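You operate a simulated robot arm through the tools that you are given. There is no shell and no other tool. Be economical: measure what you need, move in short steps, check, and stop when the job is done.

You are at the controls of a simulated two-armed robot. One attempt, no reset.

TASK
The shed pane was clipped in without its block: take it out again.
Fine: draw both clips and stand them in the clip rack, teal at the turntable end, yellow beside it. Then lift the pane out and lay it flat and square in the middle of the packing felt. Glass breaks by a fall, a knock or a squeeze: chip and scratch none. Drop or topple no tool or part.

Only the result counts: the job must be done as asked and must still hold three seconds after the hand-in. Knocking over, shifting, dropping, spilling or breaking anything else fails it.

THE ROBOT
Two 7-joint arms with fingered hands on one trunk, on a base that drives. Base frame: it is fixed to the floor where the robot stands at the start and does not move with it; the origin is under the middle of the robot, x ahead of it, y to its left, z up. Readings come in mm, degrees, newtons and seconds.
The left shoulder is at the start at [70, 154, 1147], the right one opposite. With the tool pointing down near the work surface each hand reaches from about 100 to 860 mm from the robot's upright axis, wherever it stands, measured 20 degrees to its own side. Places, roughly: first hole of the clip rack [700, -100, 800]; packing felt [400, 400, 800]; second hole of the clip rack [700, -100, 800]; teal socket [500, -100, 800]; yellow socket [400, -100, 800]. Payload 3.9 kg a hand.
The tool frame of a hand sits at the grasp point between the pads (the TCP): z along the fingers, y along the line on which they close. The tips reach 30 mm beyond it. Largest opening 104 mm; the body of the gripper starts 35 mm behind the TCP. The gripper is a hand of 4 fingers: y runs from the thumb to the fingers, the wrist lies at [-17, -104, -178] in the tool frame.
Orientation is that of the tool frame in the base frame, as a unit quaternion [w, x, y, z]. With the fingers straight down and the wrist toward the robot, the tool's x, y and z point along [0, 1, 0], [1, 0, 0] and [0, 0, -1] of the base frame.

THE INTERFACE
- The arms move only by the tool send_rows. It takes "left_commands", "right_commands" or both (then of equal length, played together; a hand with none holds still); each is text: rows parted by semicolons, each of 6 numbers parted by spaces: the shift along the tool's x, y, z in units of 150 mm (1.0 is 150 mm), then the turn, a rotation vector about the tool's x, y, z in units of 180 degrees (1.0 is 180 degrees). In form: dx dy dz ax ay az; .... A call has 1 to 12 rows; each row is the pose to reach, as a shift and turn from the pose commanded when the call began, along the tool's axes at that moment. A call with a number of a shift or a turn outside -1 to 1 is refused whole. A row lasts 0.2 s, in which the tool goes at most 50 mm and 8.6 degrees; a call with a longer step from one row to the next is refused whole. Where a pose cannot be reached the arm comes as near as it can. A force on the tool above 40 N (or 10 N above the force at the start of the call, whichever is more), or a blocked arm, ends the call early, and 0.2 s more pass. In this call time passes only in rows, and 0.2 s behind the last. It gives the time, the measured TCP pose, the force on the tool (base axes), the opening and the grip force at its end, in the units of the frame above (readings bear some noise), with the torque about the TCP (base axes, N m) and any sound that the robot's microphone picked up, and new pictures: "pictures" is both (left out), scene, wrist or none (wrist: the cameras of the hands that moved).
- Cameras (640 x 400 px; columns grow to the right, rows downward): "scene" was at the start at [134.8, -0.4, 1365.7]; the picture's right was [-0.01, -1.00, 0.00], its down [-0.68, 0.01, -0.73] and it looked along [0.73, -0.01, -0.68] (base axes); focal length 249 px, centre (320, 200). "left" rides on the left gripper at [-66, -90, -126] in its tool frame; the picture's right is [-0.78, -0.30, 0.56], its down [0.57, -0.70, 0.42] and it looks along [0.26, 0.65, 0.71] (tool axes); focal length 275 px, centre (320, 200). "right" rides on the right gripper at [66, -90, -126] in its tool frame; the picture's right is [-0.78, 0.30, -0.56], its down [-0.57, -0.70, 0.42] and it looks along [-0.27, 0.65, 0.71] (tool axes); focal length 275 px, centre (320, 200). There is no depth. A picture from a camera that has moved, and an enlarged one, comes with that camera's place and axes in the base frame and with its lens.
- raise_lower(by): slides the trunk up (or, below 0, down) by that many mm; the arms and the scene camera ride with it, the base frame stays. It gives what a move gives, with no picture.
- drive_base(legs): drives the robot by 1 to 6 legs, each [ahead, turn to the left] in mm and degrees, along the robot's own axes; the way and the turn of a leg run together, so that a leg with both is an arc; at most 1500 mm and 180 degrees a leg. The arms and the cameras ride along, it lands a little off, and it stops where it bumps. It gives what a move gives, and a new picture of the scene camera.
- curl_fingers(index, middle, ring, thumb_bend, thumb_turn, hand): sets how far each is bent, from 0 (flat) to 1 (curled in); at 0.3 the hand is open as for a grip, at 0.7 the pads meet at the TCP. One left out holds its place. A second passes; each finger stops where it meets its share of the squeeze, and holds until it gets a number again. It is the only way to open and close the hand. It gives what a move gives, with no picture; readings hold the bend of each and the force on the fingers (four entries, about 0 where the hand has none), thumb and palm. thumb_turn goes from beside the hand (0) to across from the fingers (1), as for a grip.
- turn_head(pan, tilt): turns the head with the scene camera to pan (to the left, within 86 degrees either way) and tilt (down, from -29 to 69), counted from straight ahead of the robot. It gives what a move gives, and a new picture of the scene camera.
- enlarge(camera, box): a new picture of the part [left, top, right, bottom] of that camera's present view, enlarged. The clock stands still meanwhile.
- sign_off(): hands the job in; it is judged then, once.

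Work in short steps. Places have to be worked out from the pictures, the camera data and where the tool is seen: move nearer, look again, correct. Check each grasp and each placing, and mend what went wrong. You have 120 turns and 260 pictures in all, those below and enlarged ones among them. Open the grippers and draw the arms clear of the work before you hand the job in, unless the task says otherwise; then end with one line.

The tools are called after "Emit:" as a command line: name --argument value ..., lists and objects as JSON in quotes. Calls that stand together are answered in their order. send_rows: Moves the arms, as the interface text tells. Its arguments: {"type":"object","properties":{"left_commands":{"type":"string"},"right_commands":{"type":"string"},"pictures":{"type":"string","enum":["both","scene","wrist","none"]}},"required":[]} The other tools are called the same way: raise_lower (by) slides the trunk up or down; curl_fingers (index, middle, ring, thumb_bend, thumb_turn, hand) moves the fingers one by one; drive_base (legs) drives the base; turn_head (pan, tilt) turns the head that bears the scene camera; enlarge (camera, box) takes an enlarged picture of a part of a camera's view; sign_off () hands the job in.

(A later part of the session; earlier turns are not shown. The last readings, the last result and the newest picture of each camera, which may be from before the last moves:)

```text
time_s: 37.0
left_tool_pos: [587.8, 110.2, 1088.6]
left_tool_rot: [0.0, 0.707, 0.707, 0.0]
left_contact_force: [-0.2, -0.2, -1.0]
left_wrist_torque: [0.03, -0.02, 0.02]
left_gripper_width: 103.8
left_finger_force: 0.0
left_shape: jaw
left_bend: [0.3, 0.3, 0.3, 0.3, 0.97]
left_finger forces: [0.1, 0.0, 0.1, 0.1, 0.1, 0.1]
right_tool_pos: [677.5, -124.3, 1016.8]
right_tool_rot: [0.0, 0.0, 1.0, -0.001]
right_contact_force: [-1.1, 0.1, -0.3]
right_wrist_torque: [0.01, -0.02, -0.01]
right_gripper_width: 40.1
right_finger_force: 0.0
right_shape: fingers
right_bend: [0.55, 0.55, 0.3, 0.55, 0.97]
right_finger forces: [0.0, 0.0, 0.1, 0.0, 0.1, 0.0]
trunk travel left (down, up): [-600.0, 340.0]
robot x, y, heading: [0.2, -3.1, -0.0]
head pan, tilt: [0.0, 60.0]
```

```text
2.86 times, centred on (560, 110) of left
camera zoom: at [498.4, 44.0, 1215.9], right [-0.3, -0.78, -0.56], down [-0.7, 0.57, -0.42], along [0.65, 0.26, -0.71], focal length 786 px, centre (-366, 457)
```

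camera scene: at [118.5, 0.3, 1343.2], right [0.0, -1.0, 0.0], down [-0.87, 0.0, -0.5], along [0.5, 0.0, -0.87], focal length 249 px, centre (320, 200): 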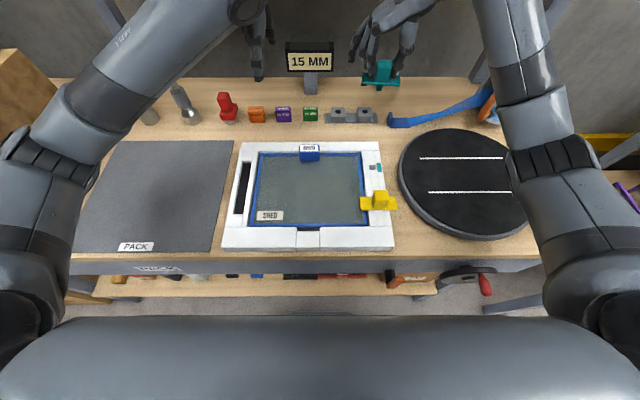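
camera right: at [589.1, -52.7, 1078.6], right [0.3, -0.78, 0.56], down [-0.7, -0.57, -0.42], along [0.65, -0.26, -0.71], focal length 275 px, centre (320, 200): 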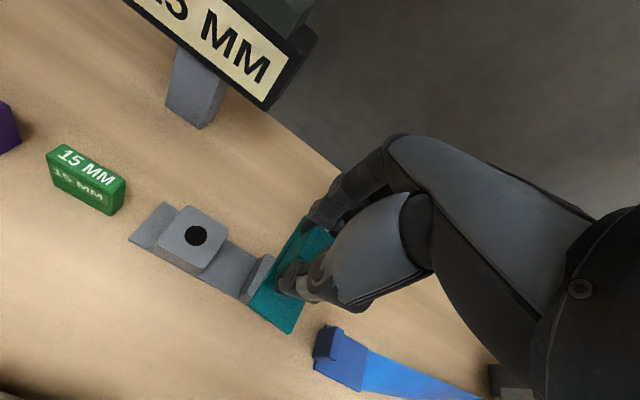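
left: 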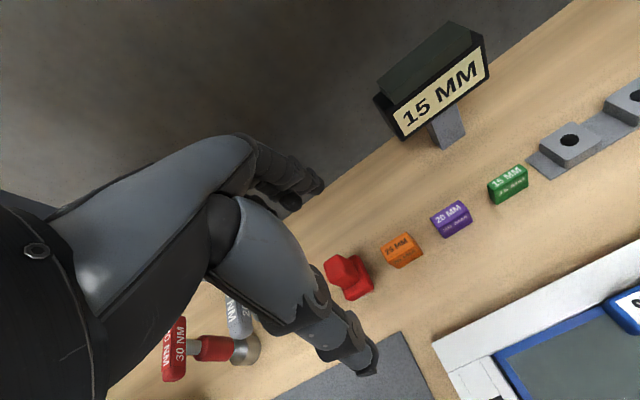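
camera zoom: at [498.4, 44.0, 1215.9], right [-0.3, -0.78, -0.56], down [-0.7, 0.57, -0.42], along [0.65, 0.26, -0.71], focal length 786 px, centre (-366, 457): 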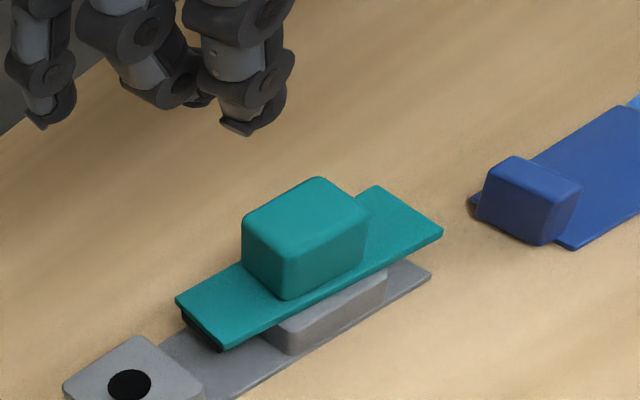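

Teal is standing well. Now the right hand goes back toward yellow.

Emit:
send_rows --right_commands "0.25 0 0 0 0 0;0.5 0 0 0 0 0;0.75 0 0 0 0 0;1 0 0 0 0 0" --pictures "none"

Emit:
send_rows --right_commands "0.25 0 0 0 0 0;0.5 0 0 0 0 0;0.75 0 0.1 0 0 0;0.98 0 0.3 0 0 0;0.98 0 0.46 0 0 0" --pictures "wrist"

Emit:
enlarge --camera "scene" --box '[330, 130, 430, 230]'

```text
time_s: 38.0
left_tool_pos: [586.4, 108.6, 1090.4]
left_tool_rot: [0.001, 0.707, 0.707, 0.001]
left_contact_force: [0.1, -0.2, -0.9]
left_wrist_torque: [-0.01, -0.01, -0.01]
left_gripper_width: 103.6
left_finger_force: 0.2
left_shape: jaw
left_bend: [0.3, 0.3, 0.3, 0.3, 0.97]
left_finger forces: [0.1, 0.1, 0.0, 0.1, 0.0, 0.0]
right_tool_pos: [527.7, -123.1, 1017.0]
right_tool_rot: [0.0, 0.0, 1.0, 0.001]
right_contact_force: [-0.3, 0.6, 0.7]
right_wrist_torque: [0.01, 0.01, -0.01]
right_gripper_width: 40.3
right_finger_force: 0.0
right_shape: fingers
right_bend: [0.55, 0.55, 0.3, 0.55, 0.97]
right_finger forces: [0.1, 0.0, 0.1, 0.1, 0.0, 0.1]
trunk travel left (down, up): [-600.0, 340.0]
robot x, y, heading: [1.0, -0.1, 0.1]
head pan, tilt: [0.0, 60.0]
```

```text
time_s: 39.2
left_tool_pos: [588.3, 109.1, 1089.2]
left_tool_rot: [-0.001, 0.707, 0.707, -0.001]
left_contact_force: [-0.3, 0.1, 0.2]
left_wrist_torque: [0.0, 0.01, 0.0]
left_gripper_width: 103.7
left_finger_force: 0.1
left_shape: jaw
left_bend: [0.3, 0.3, 0.3, 0.3, 0.97]
left_finger forces: [0.1, 0.1, 0.1, 0.1, 0.0, 0.1]
right_tool_pos: [379.7, -121.2, 946.1]
right_tool_rot: [0.0, 0.001, 1.0, 0.0]
right_contact_force: [0.3, -0.1, 0.2]
right_wrist_torque: [-0.02, -0.01, 0.02]
right_gripper_width: 40.2
right_finger_force: 0.1
right_shape: fingers
right_bend: [0.55, 0.55, 0.3, 0.55, 0.97]
right_finger forces: [0.1, 0.1, 0.0, 0.0, 0.0, 0.0]
trunk travel left (down, up): [-600.0, 340.0]
robot x, y, heading: [0.2, 2.5, 0.0]
head pan, tilt: [0.0, 60.0]
camera right: at [314.5, -211.4, 1071.5], right [0.78, 0.3, 0.56], down [0.57, -0.7, -0.43], along [0.26, 0.65, -0.71], focal length 275 px, centre (320, 200)
```

right: 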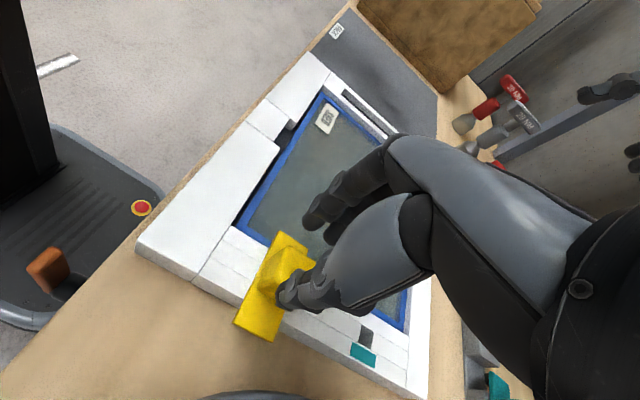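

```text
4.00 times, centred on (380, 180) of scene
camera zoom: at [119.4, 0.4, 1343.1], right [0.0, -1.0, 0.0], down [-0.87, 0.0, -0.5], along [0.5, 0.0, -0.87], focal length 994 px, centre (80, 280)
```

zoom: 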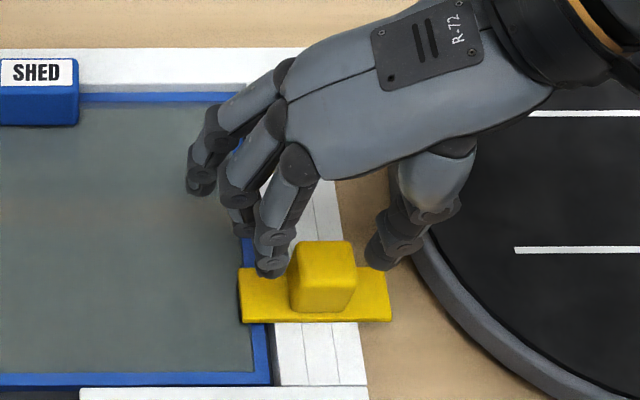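

Fingers straddle the yellow block well. I open slightly and descend to TCP z≈914.

Emit:
curl_fingers --hand "right" --index 0.52 --middle 0.52 --thumb_bend 0.52

Emit:
send_rows --right_commands "-0.007 -0.007 0.08 0 0 0;-0.007 -0.007 0.16 0 0 0;-0.007 -0.007 0.213 0 0 0" --pictures "wrist"

Emit:
enlarge --camera "scene" --box '[340, 150, 420, 230]'

```text
time_s: 40.2
left_tool_pos: [588.1, 109.0, 1089.0]
left_tool_rot: [0.0, 0.707, 0.707, 0.001]
left_contact_force: [-0.2, 0.2, -0.8]
left_wrist_torque: [0.01, 0.03, -0.01]
left_gripper_width: 103.5
left_finger_force: 0.1
left_shape: jaw
left_bend: [0.3, 0.3, 0.3, 0.3, 0.97]
left_finger forces: [0.1, 0.1, 0.0, 0.0, 0.0, 0.0]
right_tool_pos: [379.8, -121.5, 947.4]
right_tool_rot: [0.0, 0.0, 1.0, 0.0]
right_contact_force: [0.1, -0.6, -0.2]
right_wrist_torque: [0.01, 0.01, 0.0]
right_gripper_width: 48.2
right_finger_force: 0.1
right_shape: fingers
right_bend: [0.52, 0.52, 0.3, 0.52, 0.97]
right_finger forces: [0.0, 0.1, 0.0, 0.0, 0.0, 0.0]
trunk travel left (down, up): [-600.0, 340.0]
robot x, y, heading: [-1.1, 0.8, -0.1]
head pan, tilt: [0.0, 60.0]
```

```text
time_s: 41.0
left_tool_pos: [588.2, 108.4, 1089.7]
left_tool_rot: [0.0, 0.707, 0.707, 0.0]
left_contact_force: [0.0, -0.3, 0.4]
left_wrist_torque: [-0.01, 0.01, 0.0]
left_gripper_width: 103.7
left_finger_force: 0.1
left_shape: jaw
left_bend: [0.3, 0.3, 0.3, 0.3, 0.97]
left_finger forces: [0.0, 0.0, 0.0, 0.0, 0.1, 0.0]
right_tool_pos: [381.8, -125.9, 913.5]
right_tool_rot: [0.0, 0.0, 1.0, 0.0]
right_contact_force: [-0.7, 0.4, 0.6]
right_wrist_torque: [0.02, 0.03, -0.04]
right_gripper_width: 47.9
right_finger_force: 0.1
right_shape: fingers
right_bend: [0.52, 0.52, 0.3, 0.52, 0.97]
right_finger forces: [0.1, 0.0, 0.0, 0.0, 0.1, 0.1]
trunk travel left (down, up): [-600.0, 340.0]
robot x, y, heading: [0.0, -0.3, 0.2]
head pan, tilt: [0.0, 60.0]
camera right: at [316.2, -214.7, 1040.4], right [0.78, 0.3, 0.56], down [0.57, -0.7, -0.42], along [0.27, 0.65, -0.71], focal length 275 px, centre (320, 200)
```

right: 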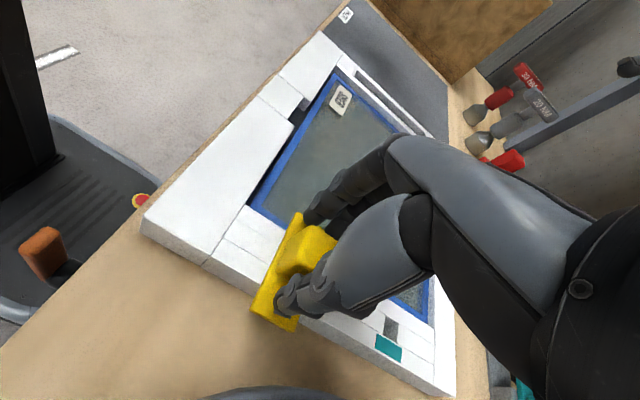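

```text
5.00 times, centred on (380, 190) of scene
camera zoom: at [118.4, 0.3, 1343.2], right [0.0, -1.0, 0.0], down [-0.87, 0.0, -0.5], along [0.5, 0.0, -0.87], focal length 1243 px, centre (20, 250)
```

zoom: 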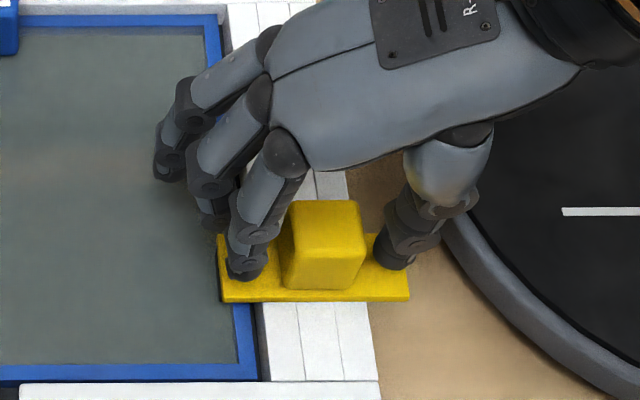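

Shift +3 mm in x, then close index and thumb firmly with the middle finger lighter.

Emit:
send_rows --right_commands "-0.02 0.005 0 0 0 0" --pictures "none"

Emit:
curl_fingers --hand "right" --index 0.66 --middle 0.62 --thumb_bend 0.66

Emit:
enlarge --camera "scene" --box '[340, 150, 420, 230]'

```text
time_s: 41.4
left_tool_pos: [589.2, 109.0, 1088.8]
left_tool_rot: [0.0, 0.708, 0.706, 0.0]
left_contact_force: [-1.0, 0.7, -0.5]
left_wrist_torque: [-0.03, -0.02, 0.02]
left_gripper_width: 103.5
left_finger_force: 0.2
left_shape: jaw
left_bend: [0.3, 0.3, 0.3, 0.3, 0.97]
left_finger forces: [0.0, 0.0, 0.0, 0.0, 0.0, 0.0]
right_tool_pos: [384.6, -124.2, 914.9]
right_tool_rot: [-0.001, 0.001, 1.0, 0.0]
right_contact_force: [-0.5, 0.6, -0.3]
right_wrist_torque: [-0.03, 0.02, 0.0]
right_gripper_width: 48.2
right_finger_force: 0.1
right_shape: fingers
right_bend: [0.52, 0.52, 0.3, 0.52, 0.97]
right_finger forces: [0.1, 0.0, 0.1, 0.0, 0.0, 0.1]
trunk travel left (down, up): [-600.0, 340.0]
robot x, y, heading: [2.0, 0.7, -0.0]
head pan, tilt: [0.0, 60.0]
```

```text
time_s: 42.4
left_tool_pos: [588.4, 108.9, 1088.8]
left_tool_rot: [0.001, 0.707, 0.708, 0.0]
left_contact_force: [-1.0, 0.0, 0.2]
left_wrist_torque: [-0.03, 0.04, 0.0]
left_gripper_width: 103.8
left_finger_force: 0.1
left_shape: jaw
left_bend: [0.3, 0.3, 0.3, 0.3, 0.97]
left_finger forces: [0.0, 0.0, 0.0, 0.1, 0.0, 0.0]
right_tool_pos: [384.6, -124.1, 914.3]
right_tool_rot: [0.0, 0.0, 1.0, -0.001]
right_contact_force: [1.2, -0.5, -2.1]
right_wrist_torque: [-0.03, -0.04, 0.04]
right_gripper_width: 27.7
right_finger_force: 5.3
right_shape: fingers
right_bend: [0.61, 0.61, 0.3, 0.6, 0.97]
right_finger forces: [3.6, 1.1, 0.1, 0.1, 5.3, 0.0]
trunk travel left (down, up): [-600.0, 340.0]
robot x, y, heading: [-0.3, 3.2, -0.0]
head pan, tilt: [0.0, 60.0]
```

```text
5.00 times, centred on (380, 190) of scene
camera zoom: at [118.6, 0.1, 1343.1], right [0.0, -1.0, 0.0], down [-0.87, 0.0, -0.5], along [0.5, 0.0, -0.87], focal length 1243 px, centre (20, 250)
```

zoom: 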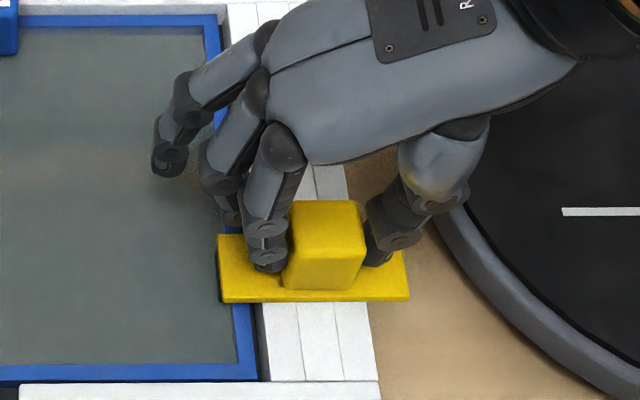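

Good contact. Tighten and draw the yellow clip straight up.

Emit:
curl_fingers --hand "right" --index 0.78 --middle 0.65 --thumb_bend 0.78

Emit:
send_rows --right_commands "0 0 -0.03 0 0 0;0 0 -0.07 0 0 0;0 0 -0.12 0 0 0;0 0 -0.2 0 0 0;0 0 -0.35 0 0 0;0 0 -0.5 0 0 0;0 0 -0.7 0 0 0" --pictures "none"

Emit:
enlarge --camera "scene" --box '[340, 130, 420, 210]'

```text
time_s: 43.4
left_tool_pos: [588.4, 107.1, 1088.9]
left_tool_rot: [0.0, 0.707, 0.707, 0.0]
left_contact_force: [-0.1, 0.2, 0.1]
left_wrist_torque: [0.03, 0.02, -0.02]
left_gripper_width: 103.6
left_finger_force: 0.0
left_shape: jaw
left_bend: [0.3, 0.3, 0.3, 0.3, 0.97]
left_finger forces: [0.0, 0.0, 0.0, 0.1, 0.0, 0.0]
right_tool_pos: [385.0, -125.5, 913.6]
right_tool_rot: [0.001, 0.001, 1.0, 0.0]
right_contact_force: [0.7, -6.1, -1.5]
right_wrist_torque: [-0.04, -0.04, 0.08]
right_gripper_width: 26.1
right_finger_force: 15.5
right_shape: fingers
right_bend: [0.61, 0.61, 0.3, 0.63, 0.97]
right_finger forces: [8.6, 3.8, 0.0, 0.0, 18.2, 0.1]
trunk travel left (down, up): [-600.0, 340.0]
robot x, y, heading: [1.4, 0.6, -0.1]
head pan, tilt: [0.0, 60.0]
```

```text
time_s: 45.0
left_tool_pos: [588.2, 110.1, 1089.4]
left_tool_rot: [0.0, 0.707, 0.707, 0.0]
left_contact_force: [0.3, -0.8, -0.3]
left_wrist_torque: [0.0, -0.01, 0.0]
left_gripper_width: 103.6
left_finger_force: 0.0
left_shape: jaw
left_bend: [0.3, 0.3, 0.3, 0.3, 0.97]
left_finger forces: [0.0, 0.0, 0.0, 0.0, 0.0, 0.0]
right_tool_pos: [383.2, -125.2, 1021.1]
right_tool_rot: [0.0, 0.0, 1.0, 0.0]
right_contact_force: [-0.7, -0.5, -0.3]
right_wrist_torque: [0.0, 0.02, 0.0]
right_gripper_width: 25.9
right_finger_force: 15.8
right_shape: fingers
right_bend: [0.59, 0.61, 0.3, 0.66, 0.96]
right_finger forces: [11.2, 4.7, 0.0, 0.0, 16.0, 0.0]
trunk travel left (down, up): [-600.0, 340.0]
robot x, y, heading: [1.0, 0.9, 0.3]
head pan, tilt: [0.0, 60.0]
```

```text
5.00 times, centred on (380, 170) of scene
camera zoom: at [118.5, 0.6, 1343.1], right [0.0, -1.0, 0.0], down [-0.87, 0.0, -0.5], along [0.5, 0.0, -0.87], focal length 1243 px, centre (20, 350)
```

zoom: 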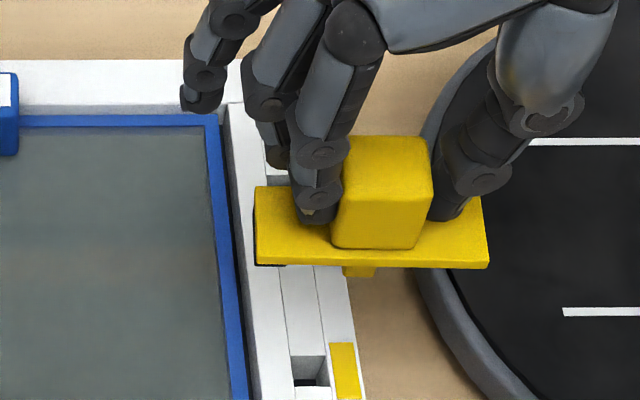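

Yellow is out and square in the grip. I carry it to the rack area, keeping its plate along y to triangulate its pin.

Emit:
send_rows --right_commands "-0.3 0.05 0 0 0 0;-0.6 0.1 0 0 0 0;-0.9 0.15 0 0 0 0" --pictures "none"

Emit:
send_rows --right_commands "-0.3 0.05 0 0 0 0;-0.6 0.1 0 0 0 0;-0.9 0.15 0.05 0 0 0" --pictures "none"

Emit:
enlarge --camera "scene" --box '[330, 60, 390, 120]'

Emit:
enlarge --camera "left" --box '[440, 0, 640, 200]'

```text
time_s: 45.8
left_tool_pos: [589.6, 110.1, 1087.7]
left_tool_rot: [0.0, 0.707, 0.707, 0.0]
left_contact_force: [-0.3, 0.0, -0.7]
left_wrist_torque: [0.0, -0.02, -0.01]
left_gripper_width: 103.8
left_finger_force: 0.1
left_shape: jaw
left_bend: [0.3, 0.3, 0.3, 0.3, 0.97]
left_finger forces: [0.0, 0.0, 0.0, 0.0, 0.1, 0.1]
right_tool_pos: [520.7, -101.1, 1019.7]
right_tool_rot: [-0.001, 0.0, 1.0, -0.001]
right_contact_force: [-0.1, 0.0, 1.2]
right_wrist_torque: [-0.01, 0.05, -0.01]
right_gripper_width: 25.9
right_finger_force: 15.5
right_shape: fingers
right_bend: [0.59, 0.61, 0.3, 0.66, 0.96]
right_finger forces: [11.2, 4.6, 0.1, 0.0, 16.0, 0.1]
trunk travel left (down, up): [-600.0, 340.0]
robot x, y, heading: [1.7, -2.7, 0.2]
head pan, tilt: [0.0, 60.0]
```

```text
time_s: 46.6
left_tool_pos: [588.5, 110.0, 1087.8]
left_tool_rot: [0.0, 0.708, 0.707, -0.001]
left_contact_force: [0.2, 1.0, 0.3]
left_wrist_torque: [0.03, 0.0, 0.01]
left_gripper_width: 103.9
left_finger_force: 0.1
left_shape: jaw
left_bend: [0.3, 0.3, 0.3, 0.3, 0.97]
left_finger forces: [0.1, 0.1, 0.0, 0.0, 0.0, 0.0]
right_tool_pos: [654.8, -79.0, 1012.1]
right_tool_rot: [-0.001, -0.001, 1.0, -0.001]
right_contact_force: [-1.1, 0.5, -0.5]
right_wrist_torque: [-0.02, 0.01, 0.02]
right_gripper_width: 25.7
right_finger_force: 16.0
right_shape: fingers
right_bend: [0.59, 0.61, 0.3, 0.66, 0.96]
right_finger forces: [11.3, 4.6, 0.0, 0.0, 16.0, 0.0]
trunk travel left (down, up): [-600.0, 340.0]
robot x, y, heading: [-1.4, 1.8, 0.2]
head pan, tilt: [0.0, 60.0]
```

```text
6.67 times, centred on (360, 90) of scene
camera zoom: at [119.7, 1.8, 1343.0], right [0.0, -1.0, 0.0], down [-0.87, 0.0, -0.5], along [0.5, 0.0, -0.87], focal length 1657 px, centre (53, 933)
```

zoom: 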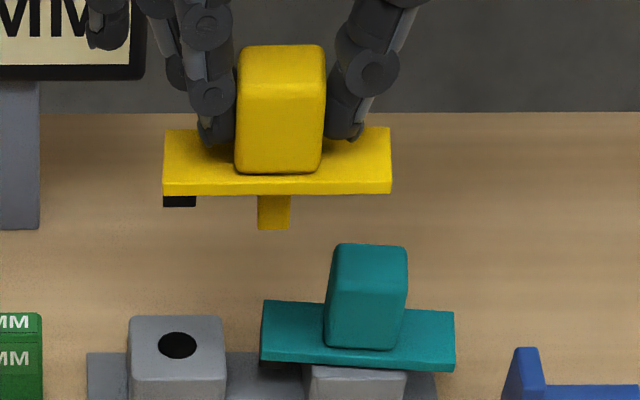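

```text
2.00 times, centred on (540, 100) of left
camera zoom: at [500.0, 45.1, 1215.1], right [-0.3, -0.78, -0.56], down [-0.7, 0.57, -0.42], along [0.65, 0.26, -0.71], focal length 551 px, centre (-120, 400)
```

zoom: 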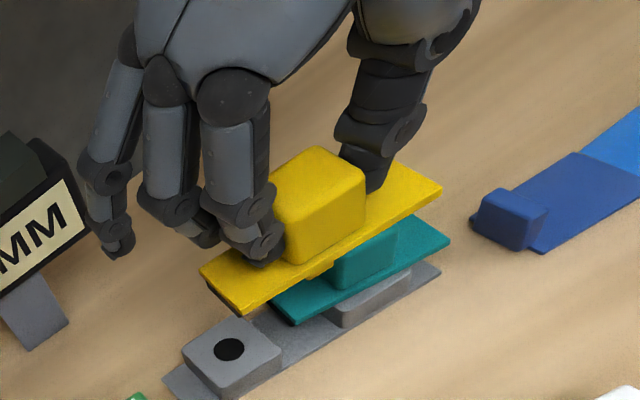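

Emit:
enlarge --camera "left" --box '[560, 50, 620, 110]'

Emit:
enlarge --camera "scene" --box '[340, 70, 370, 100]'

```text
6.67 times, centred on (590, 80) of left
camera zoom: at [500.0, 45.1, 1215.1], right [-0.3, -0.78, -0.56], down [-0.7, 0.57, -0.42], along [0.65, 0.26, -0.71], focal length 1835 px, centre (-1480, 1000)
```

zoom: 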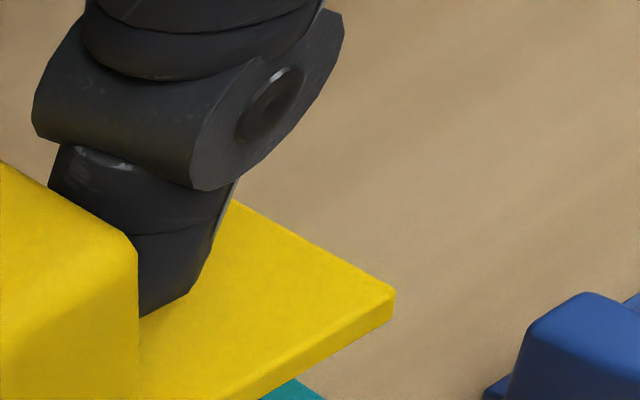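

```text
13.33 times, centred on (355, 85) of scene
camera zoom: at [119.7, 1.8, 1343.0], right [0.0, -1.0, 0.0], down [-0.87, 0.0, -0.5], along [0.5, 0.0, -0.87], focal length 3314 px, centre (-147, 1733)
```

zoom: 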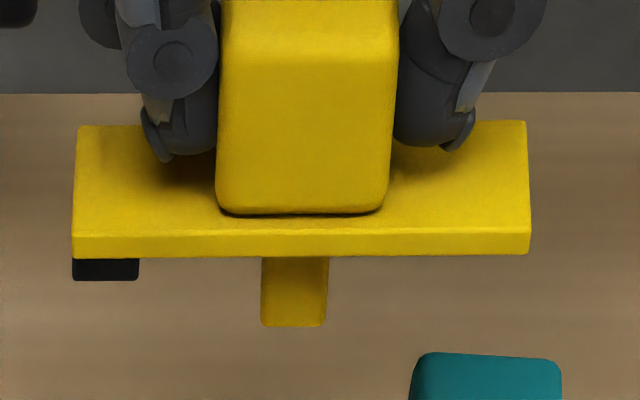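

Direct viewing is best: I reposition the left hand (turned 90°, wrist to the left) so its camera looks along −y under the plate at the first hole.

Emit:
send_rows --left_commands "0.007 0.05 0.02 0 0 0.046;0.014 0.1 0.05 0 0 0.092;0.02 0.15 0.1 0 0 0.138;0.03 0.2 0.17 0 0 0.184;0.035 0.26 0.25 0 0 0.23;0.04 0.32 0.35 0 0 0.276;0.05 0.38 0.45 0 0 0.322;0.055 0.44 0.55 0 0 0.368;0.06 0.5 0.65 0 0 0.414;0.07 0.55 0.78 0 0 0.46;0.073 0.587 0.9 0 0 0.5"

```text
time_s: 49.0
left_tool_pos: [673.7, 117.1, 954.4]
left_tool_rot: [0.0, 1.0, -0.001, -0.001]
left_contact_force: [-0.4, -0.8, -0.2]
left_wrist_torque: [0.0, 0.01, 0.01]
left_gripper_width: 103.8
left_finger_force: 0.0
left_shape: jaw
left_bend: [0.3, 0.3, 0.3, 0.3, 0.97]
left_finger forces: [0.0, 0.0, 0.0, 0.0, 0.1, 0.0]
right_tool_pos: [656.1, -81.7, 1012.8]
right_tool_rot: [-0.001, 0.0, 1.0, -0.001]
right_contact_force: [-0.1, 0.7, -0.4]
right_wrist_torque: [0.03, -0.03, 0.05]
right_gripper_width: 26.0
right_finger_force: 16.3
right_shape: fingers
right_bend: [0.59, 0.61, 0.3, 0.66, 0.96]
right_finger forces: [11.1, 4.6, 0.1, 0.1, 16.0, 0.1]
trunk travel left (down, up): [-600.0, 340.0]
robot x, y, heading: [2.3, 2.2, 0.1]
head pan, tilt: [0.0, 60.0]
camera scene: at [119.3, -0.2, 1343.1], right [0.0, -1.0, 0.0], down [-0.87, 0.0, -0.5], along [0.5, 0.0, -0.87], focal length 249 px, centre (320, 200)
camera left: at [609.2, 209.0, 1081.3], right [-0.78, 0.3, -0.56], down [0.57, 0.7, -0.43], along [0.26, -0.65, -0.71], focal length 275 px, centre (320, 200)
```

scene: 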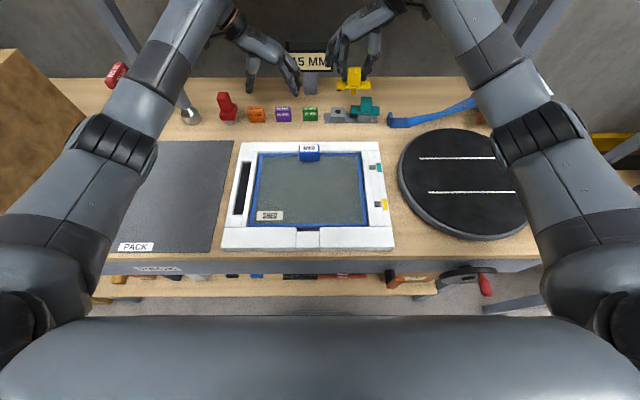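
left: 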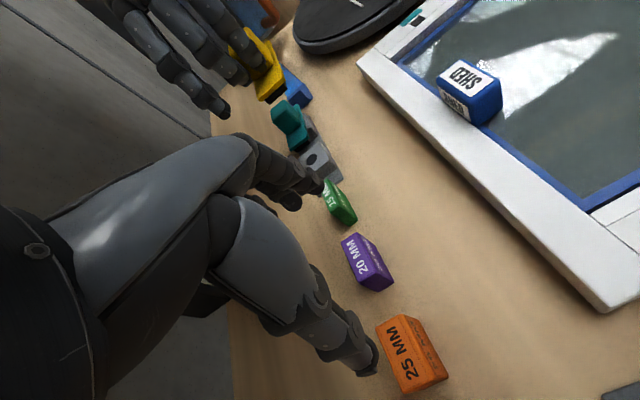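

The left camera sees the first hole; I curl the left fingers out of its line of sight, and turn the right hand so yellow's plate points along x above the first hole.

Emit:
curl_fingers --hand "left" --index 0.75 --middle 0.75 --ring 0.75

Emit:
send_rows --right_commands "-0.01 0.02 0 0 0 0.046;-0.02 0.04 0 0 0 0.092;-0.03 0.06 0 0 0 0.138;-0.04 0.08 0 0 0 0.184;-0.05 0.1 0 0 0 0.23;-0.06 0.12 0 0 0 0.276;-0.07 0.14 0 0 0 0.322;-0.08 0.15 0 0 0 0.368;-0.1 0.15 0 0 0 0.414;-0.12 0.15 0 0 0 0.46;-0.14 0.15 0 0 0 0.5"

```text
time_s: 50.0
left_tool_pos: [674.2, 118.9, 954.8]
left_tool_rot: [-0.001, 1.0, 0.0, 0.0]
left_contact_force: [0.6, 0.0, 0.2]
left_wrist_torque: [0.0, 0.01, -0.01]
left_gripper_width: 42.3
left_finger_force: 0.0
left_shape: fingers
left_bend: [0.75, 0.75, 0.75, 0.3, 0.97]
left_finger forces: [0.0, 0.0, 0.1, 0.0, 0.0, 0.0]
right_tool_pos: [654.5, -78.8, 1013.0]
right_tool_rot: [0.001, 0.0, 1.0, 0.0]
right_contact_force: [-0.6, -0.7, -1.2]
right_wrist_torque: [0.02, 0.0, 0.02]
right_gripper_width: 25.9
right_finger_force: 16.5
right_shape: fingers
right_bend: [0.59, 0.61, 0.3, 0.66, 0.96]
right_finger forces: [11.2, 4.8, 0.1, 0.0, 16.1, 0.1]
trunk travel left (down, up): [-600.0, 340.0]
robot x, y, heading: [1.4, 1.1, -0.1]
head pan, tilt: [0.0, 60.0]
```

```text
time_s: 52.4
left_tool_pos: [674.0, 119.2, 955.2]
left_tool_rot: [-0.001, 1.0, 0.001, 0.0]
left_contact_force: [-1.2, 1.3, -1.0]
left_wrist_torque: [-0.01, 0.0, 0.02]
left_gripper_width: 42.4
left_finger_force: 0.0
left_shape: fingers
left_bend: [0.75, 0.75, 0.75, 0.3, 0.97]
left_finger forces: [0.0, 0.0, 0.1, 0.1, 0.0, 0.1]
right_tool_pos: [677.5, -57.2, 1014.4]
right_tool_rot: [0.0, 0.708, 0.706, 0.0]
right_contact_force: [0.3, 0.2, -0.5]
right_wrist_torque: [0.01, -0.01, -0.01]
right_gripper_width: 25.9
right_finger_force: 16.2
right_shape: fingers
right_bend: [0.59, 0.61, 0.3, 0.66, 0.96]
right_finger forces: [11.2, 4.7, 0.0, 0.0, 16.0, 0.0]
trunk travel left (down, up): [-600.0, 340.0]
robot x, y, heading: [-0.2, -1.7, 0.0]
head pan, tilt: [0.0, 60.0]
camera scene: at [118.7, 1.0, 1343.1], right [0.0, -1.0, 0.0], down [-0.87, 0.0, -0.5], along [0.5, 0.0, -0.87], focal length 249 px, centre (320, 200)
camera right: at [587.0, 10.9, 1138.8], right [0.29, -0.78, 0.56], down [-0.7, -0.57, -0.42], along [0.65, -0.27, -0.71], focal length 275 px, centre (320, 200)
```

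scene: 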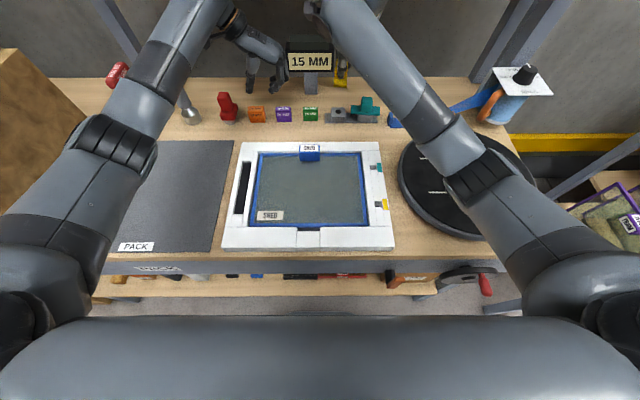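
right: 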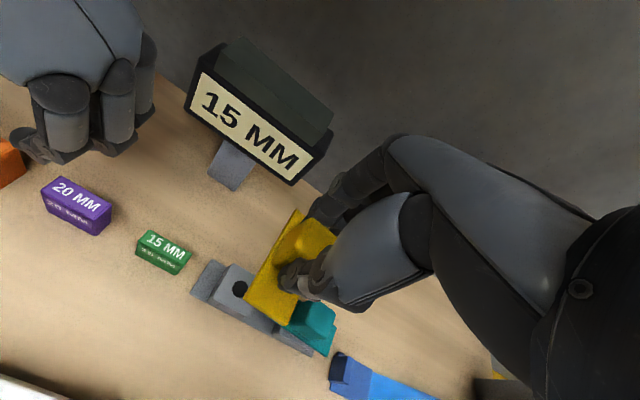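

Emit:
enlarge --camera "left" --box '[220, 40, 380, 200]'

```text
2.50 times, centred on (300, 120) of left
camera zoom: at [608.3, 209.9, 1081.4], right [-0.78, 0.3, -0.56], down [0.57, 0.7, -0.43], along [0.26, -0.65, -0.71], focal length 688 px, centre (370, 400)
```

zoom: 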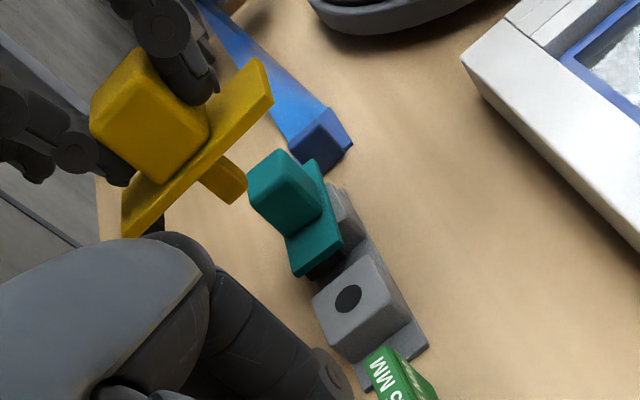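

The left camera now shows pin and hole clearly and they look nearly aligned. I lower 62 mm.

Emit:
send_rows --right_commands "0 0 0.15 0 0 0;0 0 0.3 0 0 0;0 0 0.413 0 0 0" --pictures "none"

Emit:
enlarge --camera "left" --box '[240, 80, 360, 200]'

Emit:
enlarge --camera "scene" --box '[325, 80, 385, 140]'

```text
time_s: 53.2
left_tool_pos: [673.3, 119.2, 955.0]
left_tool_rot: [0.0, 1.0, 0.0, 0.0]
left_contact_force: [0.6, -0.7, -0.9]
left_wrist_torque: [0.0, -0.03, 0.02]
left_gripper_width: 42.2
left_finger_force: 0.0
left_shape: fingers
left_bend: [0.75, 0.75, 0.75, 0.3, 0.97]
left_finger forces: [0.1, 0.1, 0.0, 0.0, 0.0, 0.1]
right_tool_pos: [677.6, -55.1, 951.8]
right_tool_rot: [0.0, 0.708, 0.706, 0.0]
right_contact_force: [-0.4, -0.3, 0.2]
right_wrist_torque: [0.02, -0.02, -0.02]
right_gripper_width: 25.5
right_finger_force: 15.8
right_shape: fingers
right_bend: [0.59, 0.61, 0.3, 0.66, 0.96]
right_finger forces: [11.3, 4.7, 0.1, 0.0, 15.9, 0.0]
trunk travel left (down, up): [-600.0, 340.0]
robot x, y, heading: [0.6, 1.5, -0.1]
head pan, tilt: [0.0, 60.0]
```

```text
3.33 times, centred on (300, 140) of left
camera zoom: at [608.4, 209.3, 1081.6], right [-0.78, 0.3, -0.56], down [0.57, 0.7, -0.42], along [0.26, -0.65, -0.71], focal length 918 px, centre (387, 400)
```

zoom: 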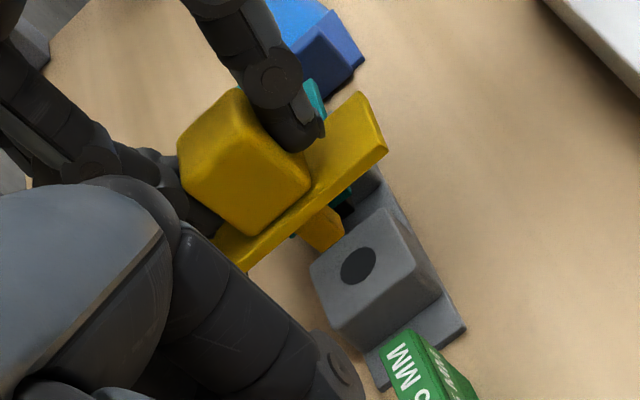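

```text
6.67 times, centred on (355, 110) of scene
camera zoom: at [118.7, 0.3, 1343.2], right [0.0, -1.0, 0.0], down [-0.87, 0.0, -0.5], along [0.5, 0.0, -0.87], focal length 1657 px, centre (87, 800)
```

zoom: 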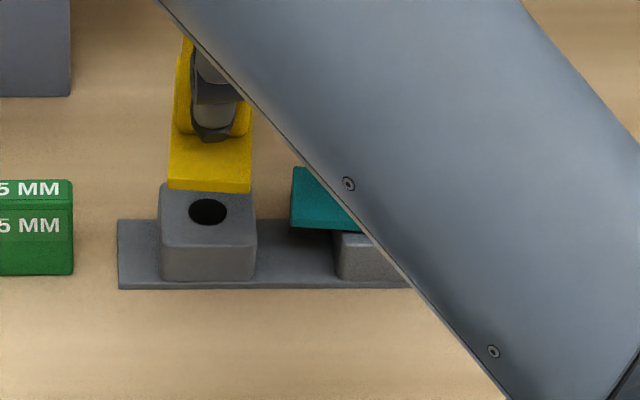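

Close. Lower another 12 mm and zoom in.

Emit:
send_rows --right_commands "0 0 0.04 0 0 0;0 0 0.08 0 0 0" --pictures "none"

Emit:
enlarge --camera "left" --box '[270, 110, 330, 170]'

Emit:
enlarge --camera "scene" --box '[335, 90, 365, 120]'

```text
time_s: 53.8
left_tool_pos: [674.0, 118.3, 955.0]
left_tool_rot: [0.0, 1.0, 0.0, 0.0]
left_contact_force: [-0.9, 0.7, 0.4]
left_wrist_torque: [-0.01, -0.04, 0.03]
left_gripper_width: 42.5
left_finger_force: 0.1
left_shape: fingers
left_bend: [0.75, 0.75, 0.75, 0.3, 0.97]
left_finger forces: [0.1, 0.0, 0.1, 0.1, 0.0, 0.0]
right_tool_pos: [677.8, -57.2, 938.0]
right_tool_rot: [0.0, 0.707, 0.707, 0.0]
right_contact_force: [-0.6, 0.0, -0.1]
right_wrist_torque: [-0.04, -0.04, -0.01]
right_gripper_width: 25.5
right_finger_force: 16.3
right_shape: fingers
right_bend: [0.59, 0.61, 0.3, 0.66, 0.96]
right_finger forces: [11.2, 4.6, 0.1, 0.0, 16.0, 0.1]
trunk travel left (down, up): [-600.0, 340.0]
robot x, y, heading: [0.2, 3.8, 0.3]
head pan, tilt: [0.0, 60.0]
```

```text
6.67 times, centred on (300, 140) of left
camera zoom: at [608.3, 209.4, 1081.5], right [-0.78, 0.3, -0.56], down [0.57, 0.7, -0.42], along [0.26, -0.65, -0.71], focal length 1835 px, centre (453, 600)
```

zoom: 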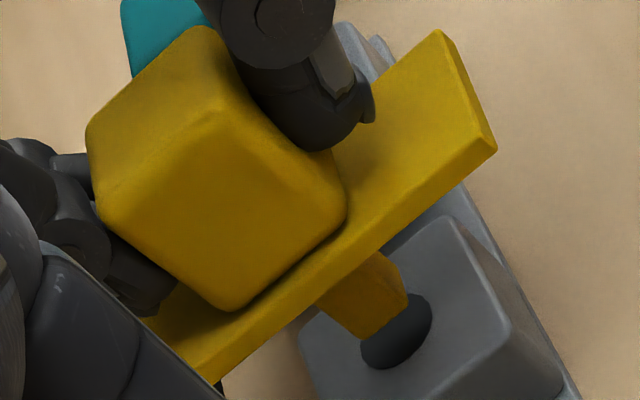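

```text
13.33 times, centred on (350, 105) of scene
camera zoom: at [118.6, 0.4, 1343.2], right [0.0, -1.0, 0.0], down [-0.87, 0.0, -0.5], along [0.5, 0.0, -0.87], focal length 3314 px, centre (-80, 1467)
```

zoom: 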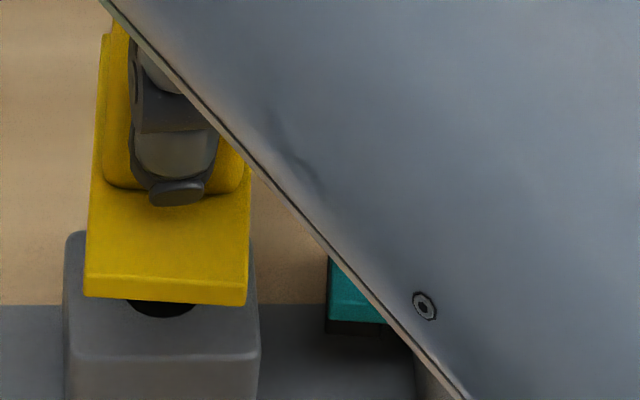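

The pin appears ~2 mm short in +x,+y. I adjust and lower 3 mm to look again.

Emit:
send_rows --right_commands "0.013 0.01 0 0 0 0;0.013 0.01 0.02 0 0 0" --pictures "none"

Emit:
enlarge --camera "left" --box '[280, 125, 320, 165]'

```text
time_s: 54.4
left_tool_pos: [673.3, 119.2, 955.5]
left_tool_rot: [0.001, 1.0, 0.0, 0.0]
left_contact_force: [0.7, 0.3, -0.2]
left_wrist_torque: [0.0, 0.05, 0.01]
left_gripper_width: 42.5
left_finger_force: 0.0
left_shape: fingers
left_bend: [0.75, 0.75, 0.75, 0.3, 0.97]
left_finger forces: [0.0, 0.0, 0.0, 0.0, 0.0, 0.0]
right_tool_pos: [677.2, -55.0, 936.1]
right_tool_rot: [0.001, 0.707, 0.707, 0.0]
right_contact_force: [0.0, -1.0, 0.0]
right_wrist_torque: [0.0, -0.02, 0.01]
right_gripper_width: 26.0
right_finger_force: 16.4
right_shape: fingers
right_bend: [0.59, 0.61, 0.3, 0.66, 0.96]
right_finger forces: [11.3, 4.7, 0.0, 0.1, 16.0, 0.2]
trunk travel left (down, up): [-600.0, 340.0]
robot x, y, heading: [-2.4, -1.9, 0.1]
head pan, tilt: [0.0, 60.0]
```

```text
10.00 times, centred on (300, 145) of left
camera zoom: at [608.3, 209.4, 1081.6], right [-0.78, 0.3, -0.56], down [0.57, 0.7, -0.42], along [0.26, -0.65, -0.71], focal length 2753 px, centre (520, 750)
```

zoom: 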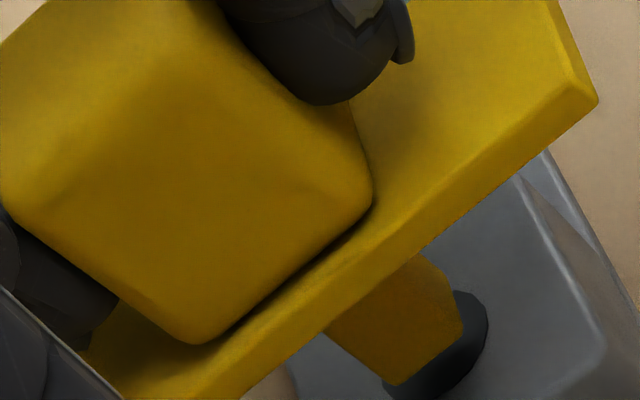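

Within ~1 mm now; tiny trim and lower past the rim height.

Emit:
send_rows --right_commands "-0.004 0.007 0.01 0 0 0;-0.004 0.007 0.03 0 0 0;-0.004 0.007 0.055 0 0 0;-0.004 0.007 0.075 0 0 0" --pictures "none"

Emit:
enlarge --camera "left" --box '[270, 115, 330, 175]'

```text
time_s: 55.4
left_tool_pos: [670.8, 118.3, 957.5]
left_tool_rot: [-0.001, 1.0, 0.0, 0.0]
left_contact_force: [0.4, 0.7, 0.1]
left_wrist_torque: [-0.03, -0.04, 0.02]
left_gripper_width: 42.6
left_finger_force: 0.1
left_shape: fingers
left_bend: [0.75, 0.75, 0.75, 0.3, 0.97]
left_finger forces: [0.0, 0.0, 0.1, 0.0, 0.1, 0.1]
right_tool_pos: [676.8, -56.9, 929.5]
right_tool_rot: [0.003, 0.707, 0.707, 0.003]
right_contact_force: [-1.0, -4.1, 18.3]
right_wrist_torque: [0.06, -0.08, 0.0]
right_gripper_width: 25.7
right_finger_force: 18.0
right_shape: fingers
right_bend: [0.59, 0.61, 0.3, 0.66, 0.96]
right_finger forces: [12.4, 5.5, 0.0, 0.0, 18.6, 0.0]
trunk travel left (down, up): [-600.0, 340.0]
robot x, y, heading: [-1.3, 0.0, -0.1]
head pan, tilt: [0.0, 60.0]
```

```text
6.67 times, centred on (300, 145) of left
camera zoom: at [605.8, 208.7, 1083.6], right [-0.77, 0.3, -0.56], down [0.57, 0.7, -0.42], along [0.27, -0.65, -0.71], focal length 1835 px, centre (453, 567)
```

zoom: 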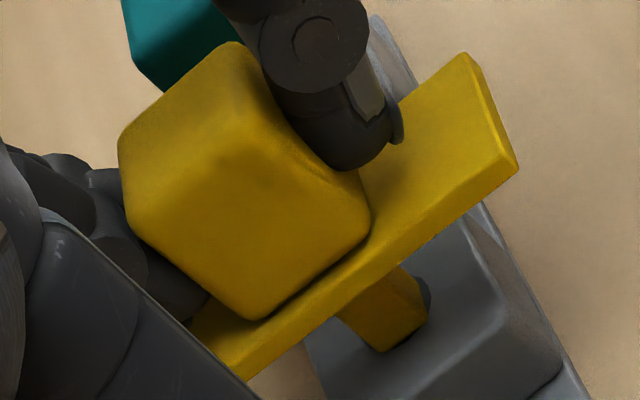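

On the rim again; image shows the pin ~1 mm too far +x and ~2.7 mm too far +y. Hop and retry.

Emit:
send_rows --right_commands "0 0 -0.05 0 0 0;-0.019 -0.007 -0.05 0 0 0;-0.019 -0.007 -0.03 0 0 0;-0.019 -0.007 -0.01 0 0 0;-0.019 -0.007 0 0 0 0" --pictures "none"

Emit:
enlarge --camera "left" --box '[270, 115, 330, 175]'

```text
time_s: 56.6
left_tool_pos: [673.4, 118.8, 954.3]
left_tool_rot: [0.0, 1.0, 0.0, 0.0]
left_contact_force: [0.6, 0.5, -0.1]
left_wrist_torque: [-0.04, 0.02, 0.0]
left_gripper_width: 42.4
left_finger_force: 0.1
left_shape: fingers
left_bend: [0.75, 0.75, 0.75, 0.3, 0.97]
left_finger forces: [0.0, 0.1, 0.0, 0.0, 0.0, 0.0]
right_tool_pos: [678.2, -57.4, 924.2]
right_tool_rot: [0.0, 0.707, 0.707, 0.0]
right_contact_force: [-0.1, -0.5, 0.1]
right_wrist_torque: [0.04, 0.0, 0.0]
right_gripper_width: 25.7
right_finger_force: 16.5
right_shape: fingers
right_bend: [0.58, 0.61, 0.3, 0.66, 0.96]
right_finger forces: [11.5, 5.0, 0.1, 0.0, 16.2, 0.0]
trunk travel left (down, up): [-600.0, 340.0]
robot x, y, heading: [0.2, 2.4, 0.0]
head pan, tilt: [0.0, 60.0]
```

```text
6.67 times, centred on (300, 145) of left
camera zoom: at [608.3, 209.4, 1081.5], right [-0.78, 0.3, -0.56], down [0.57, 0.7, -0.42], along [0.26, -0.65, -0.71], focal length 1835 px, centre (453, 567)
```

zoom: 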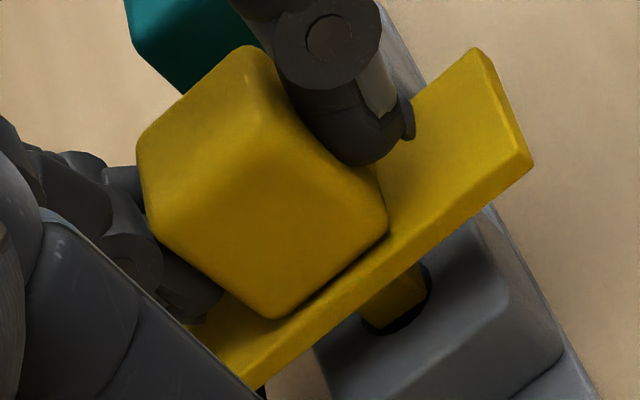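

It's in the hole (z 924, no force). Lower to seat.

Emit:
send_rows --right_commands "0 0 0.03 0 0 0;0 0 0.06 0 0 0;0 0 0.085 0 0 0;0 0 0.1 0 0 0" --pictures "none"

Emit:
enlarge --camera "left" --box '[250, 100, 350, 200]'

```text
time_s: 57.6
left_tool_pos: [672.7, 119.2, 955.7]
left_tool_rot: [0.0, 1.0, 0.0, 0.0]
left_contact_force: [-0.2, 0.1, -0.7]
left_wrist_torque: [0.04, -0.01, 0.02]
left_gripper_width: 42.4
left_finger_force: 0.0
left_shape: fingers
left_bend: [0.75, 0.75, 0.75, 0.3, 0.97]
left_finger forces: [0.1, 0.0, 0.1, 0.0, 0.1, 0.1]
right_tool_pos: [677.0, -57.5, 911.8]
right_tool_rot: [0.001, 0.707, 0.707, 0.001]
right_contact_force: [0.7, 0.5, 3.1]
right_wrist_torque: [0.02, -0.02, 0.0]
right_gripper_width: 25.8
right_finger_force: 16.5
right_shape: fingers
right_bend: [0.58, 0.61, 0.3, 0.66, 0.96]
right_finger forces: [11.6, 5.0, 0.0, 0.0, 16.5, 0.1]
trunk travel left (down, up): [-600.0, 340.0]
robot x, y, heading: [3.9, 1.2, -0.0]
head pan, tilt: [0.0, 60.0]
```

```text
4.00 times, centred on (300, 150) of left
camera zoom: at [607.7, 209.5, 1082.0], right [-0.78, 0.3, -0.56], down [0.57, 0.7, -0.42], along [0.27, -0.65, -0.71], focal length 1101 px, centre (400, 400)
```

zoom: 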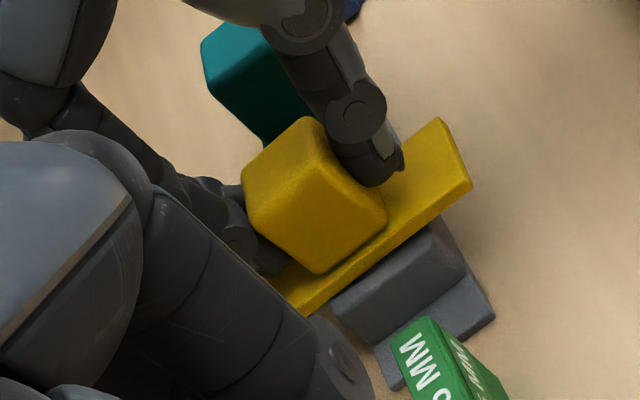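

Seated. Release and lift straight up.

Emit:
curl_fingers --hand "right" --index 0.54 --middle 0.52 --thumb_bend 0.54

Emit:
send_rows --right_commands "0 0 -0.1 0 0 0;0 0 -0.3 0 0 0;0 0 -0.6 0 0 0;0 0 -0.9 0 0 0" --pictures "scene"

Emit:
enlarge --camera "left" --box '[220, 70, 380, 200]'

```text
time_s: 58.6
left_tool_pos: [674.1, 118.8, 956.0]
left_tool_rot: [0.0, 1.0, 0.0, 0.0]
left_contact_force: [0.8, -0.1, 0.5]
left_wrist_torque: [0.02, 0.02, -0.02]
left_gripper_width: 42.9
left_finger_force: 0.1
left_shape: fingers
left_bend: [0.75, 0.75, 0.75, 0.3, 0.97]
left_finger forces: [0.0, 0.0, 0.1, 0.0, 0.1, 0.1]
right_tool_pos: [677.5, -57.9, 909.2]
right_tool_rot: [0.0, 0.707, 0.707, 0.0]
right_contact_force: [0.0, 0.0, 0.3]
right_wrist_torque: [-0.01, -0.01, -0.01]
right_gripper_width: 42.7
right_finger_force: 0.1
right_shape: fingers
right_bend: [0.54, 0.52, 0.3, 0.54, 0.97]
right_finger forces: [0.0, 0.0, 0.1, 0.0, 0.0, 0.1]
trunk travel left (down, up): [-600.0, 340.0]
robot x, y, heading: [1.4, -1.2, 0.1]
head pan, tilt: [0.0, 60.0]
```

```text
time_s: 59.6
left_tool_pos: [672.2, 119.0, 955.9]
left_tool_rot: [0.0, 1.0, 0.0, 0.0]
left_contact_force: [-0.6, -0.2, -0.7]
left_wrist_torque: [0.01, -0.02, 0.01]
left_gripper_width: 42.5
left_finger_force: 0.1
left_shape: fingers
left_bend: [0.75, 0.75, 0.75, 0.3, 0.97]
left_finger forces: [0.1, 0.0, 0.0, 0.0, 0.1, 0.0]
right_tool_pos: [676.8, -58.0, 1047.3]
right_tool_rot: [0.0, 0.707, 0.707, -0.001]
right_contact_force: [0.1, 0.0, 0.4]
right_wrist_torque: [0.05, 0.01, 0.02]
right_gripper_width: 42.8
right_finger_force: 0.0
right_shape: fingers
right_bend: [0.54, 0.52, 0.3, 0.54, 0.97]
right_finger forces: [0.0, 0.1, 0.0, 0.0, 0.0, 0.0]
trunk travel left (down, up): [-600.0, 340.0]
robot x, y, heading: [2.5, -0.4, 0.1]
head pan, tilt: [0.0, 60.0]
camera scene: at [118.0, 1.0, 1343.1], right [0.0, -1.0, 0.0], down [-0.87, 0.0, -0.5], along [0.5, 0.0, -0.87], focal length 249 px, centre (320, 200)
```

scene: 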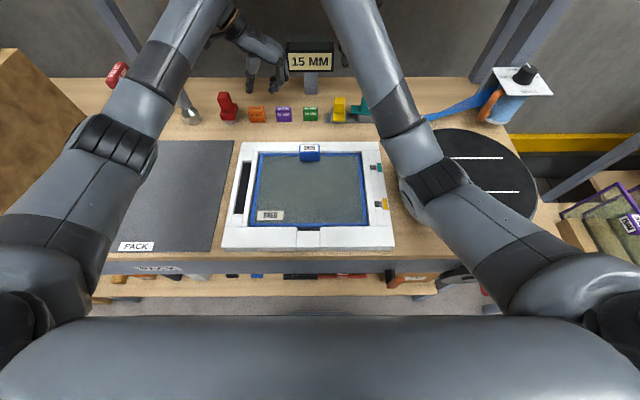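

```text
3.08 times, centred on (300, 135) of left
camera zoom: at [607.8, 210.0, 1081.7], right [-0.78, 0.3, -0.56], down [0.57, 0.7, -0.42], along [0.27, -0.65, -0.71], focal length 847 px, centre (382, 400)
```

zoom: 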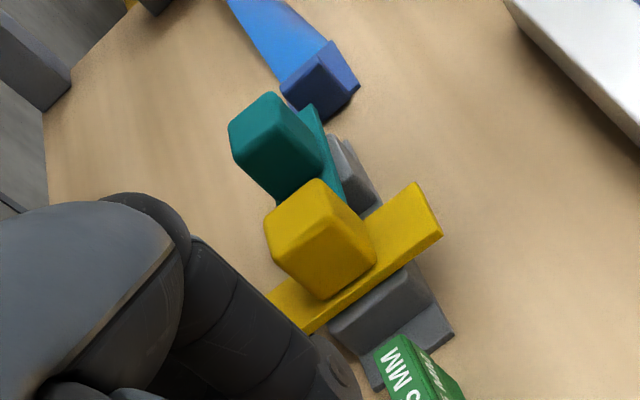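

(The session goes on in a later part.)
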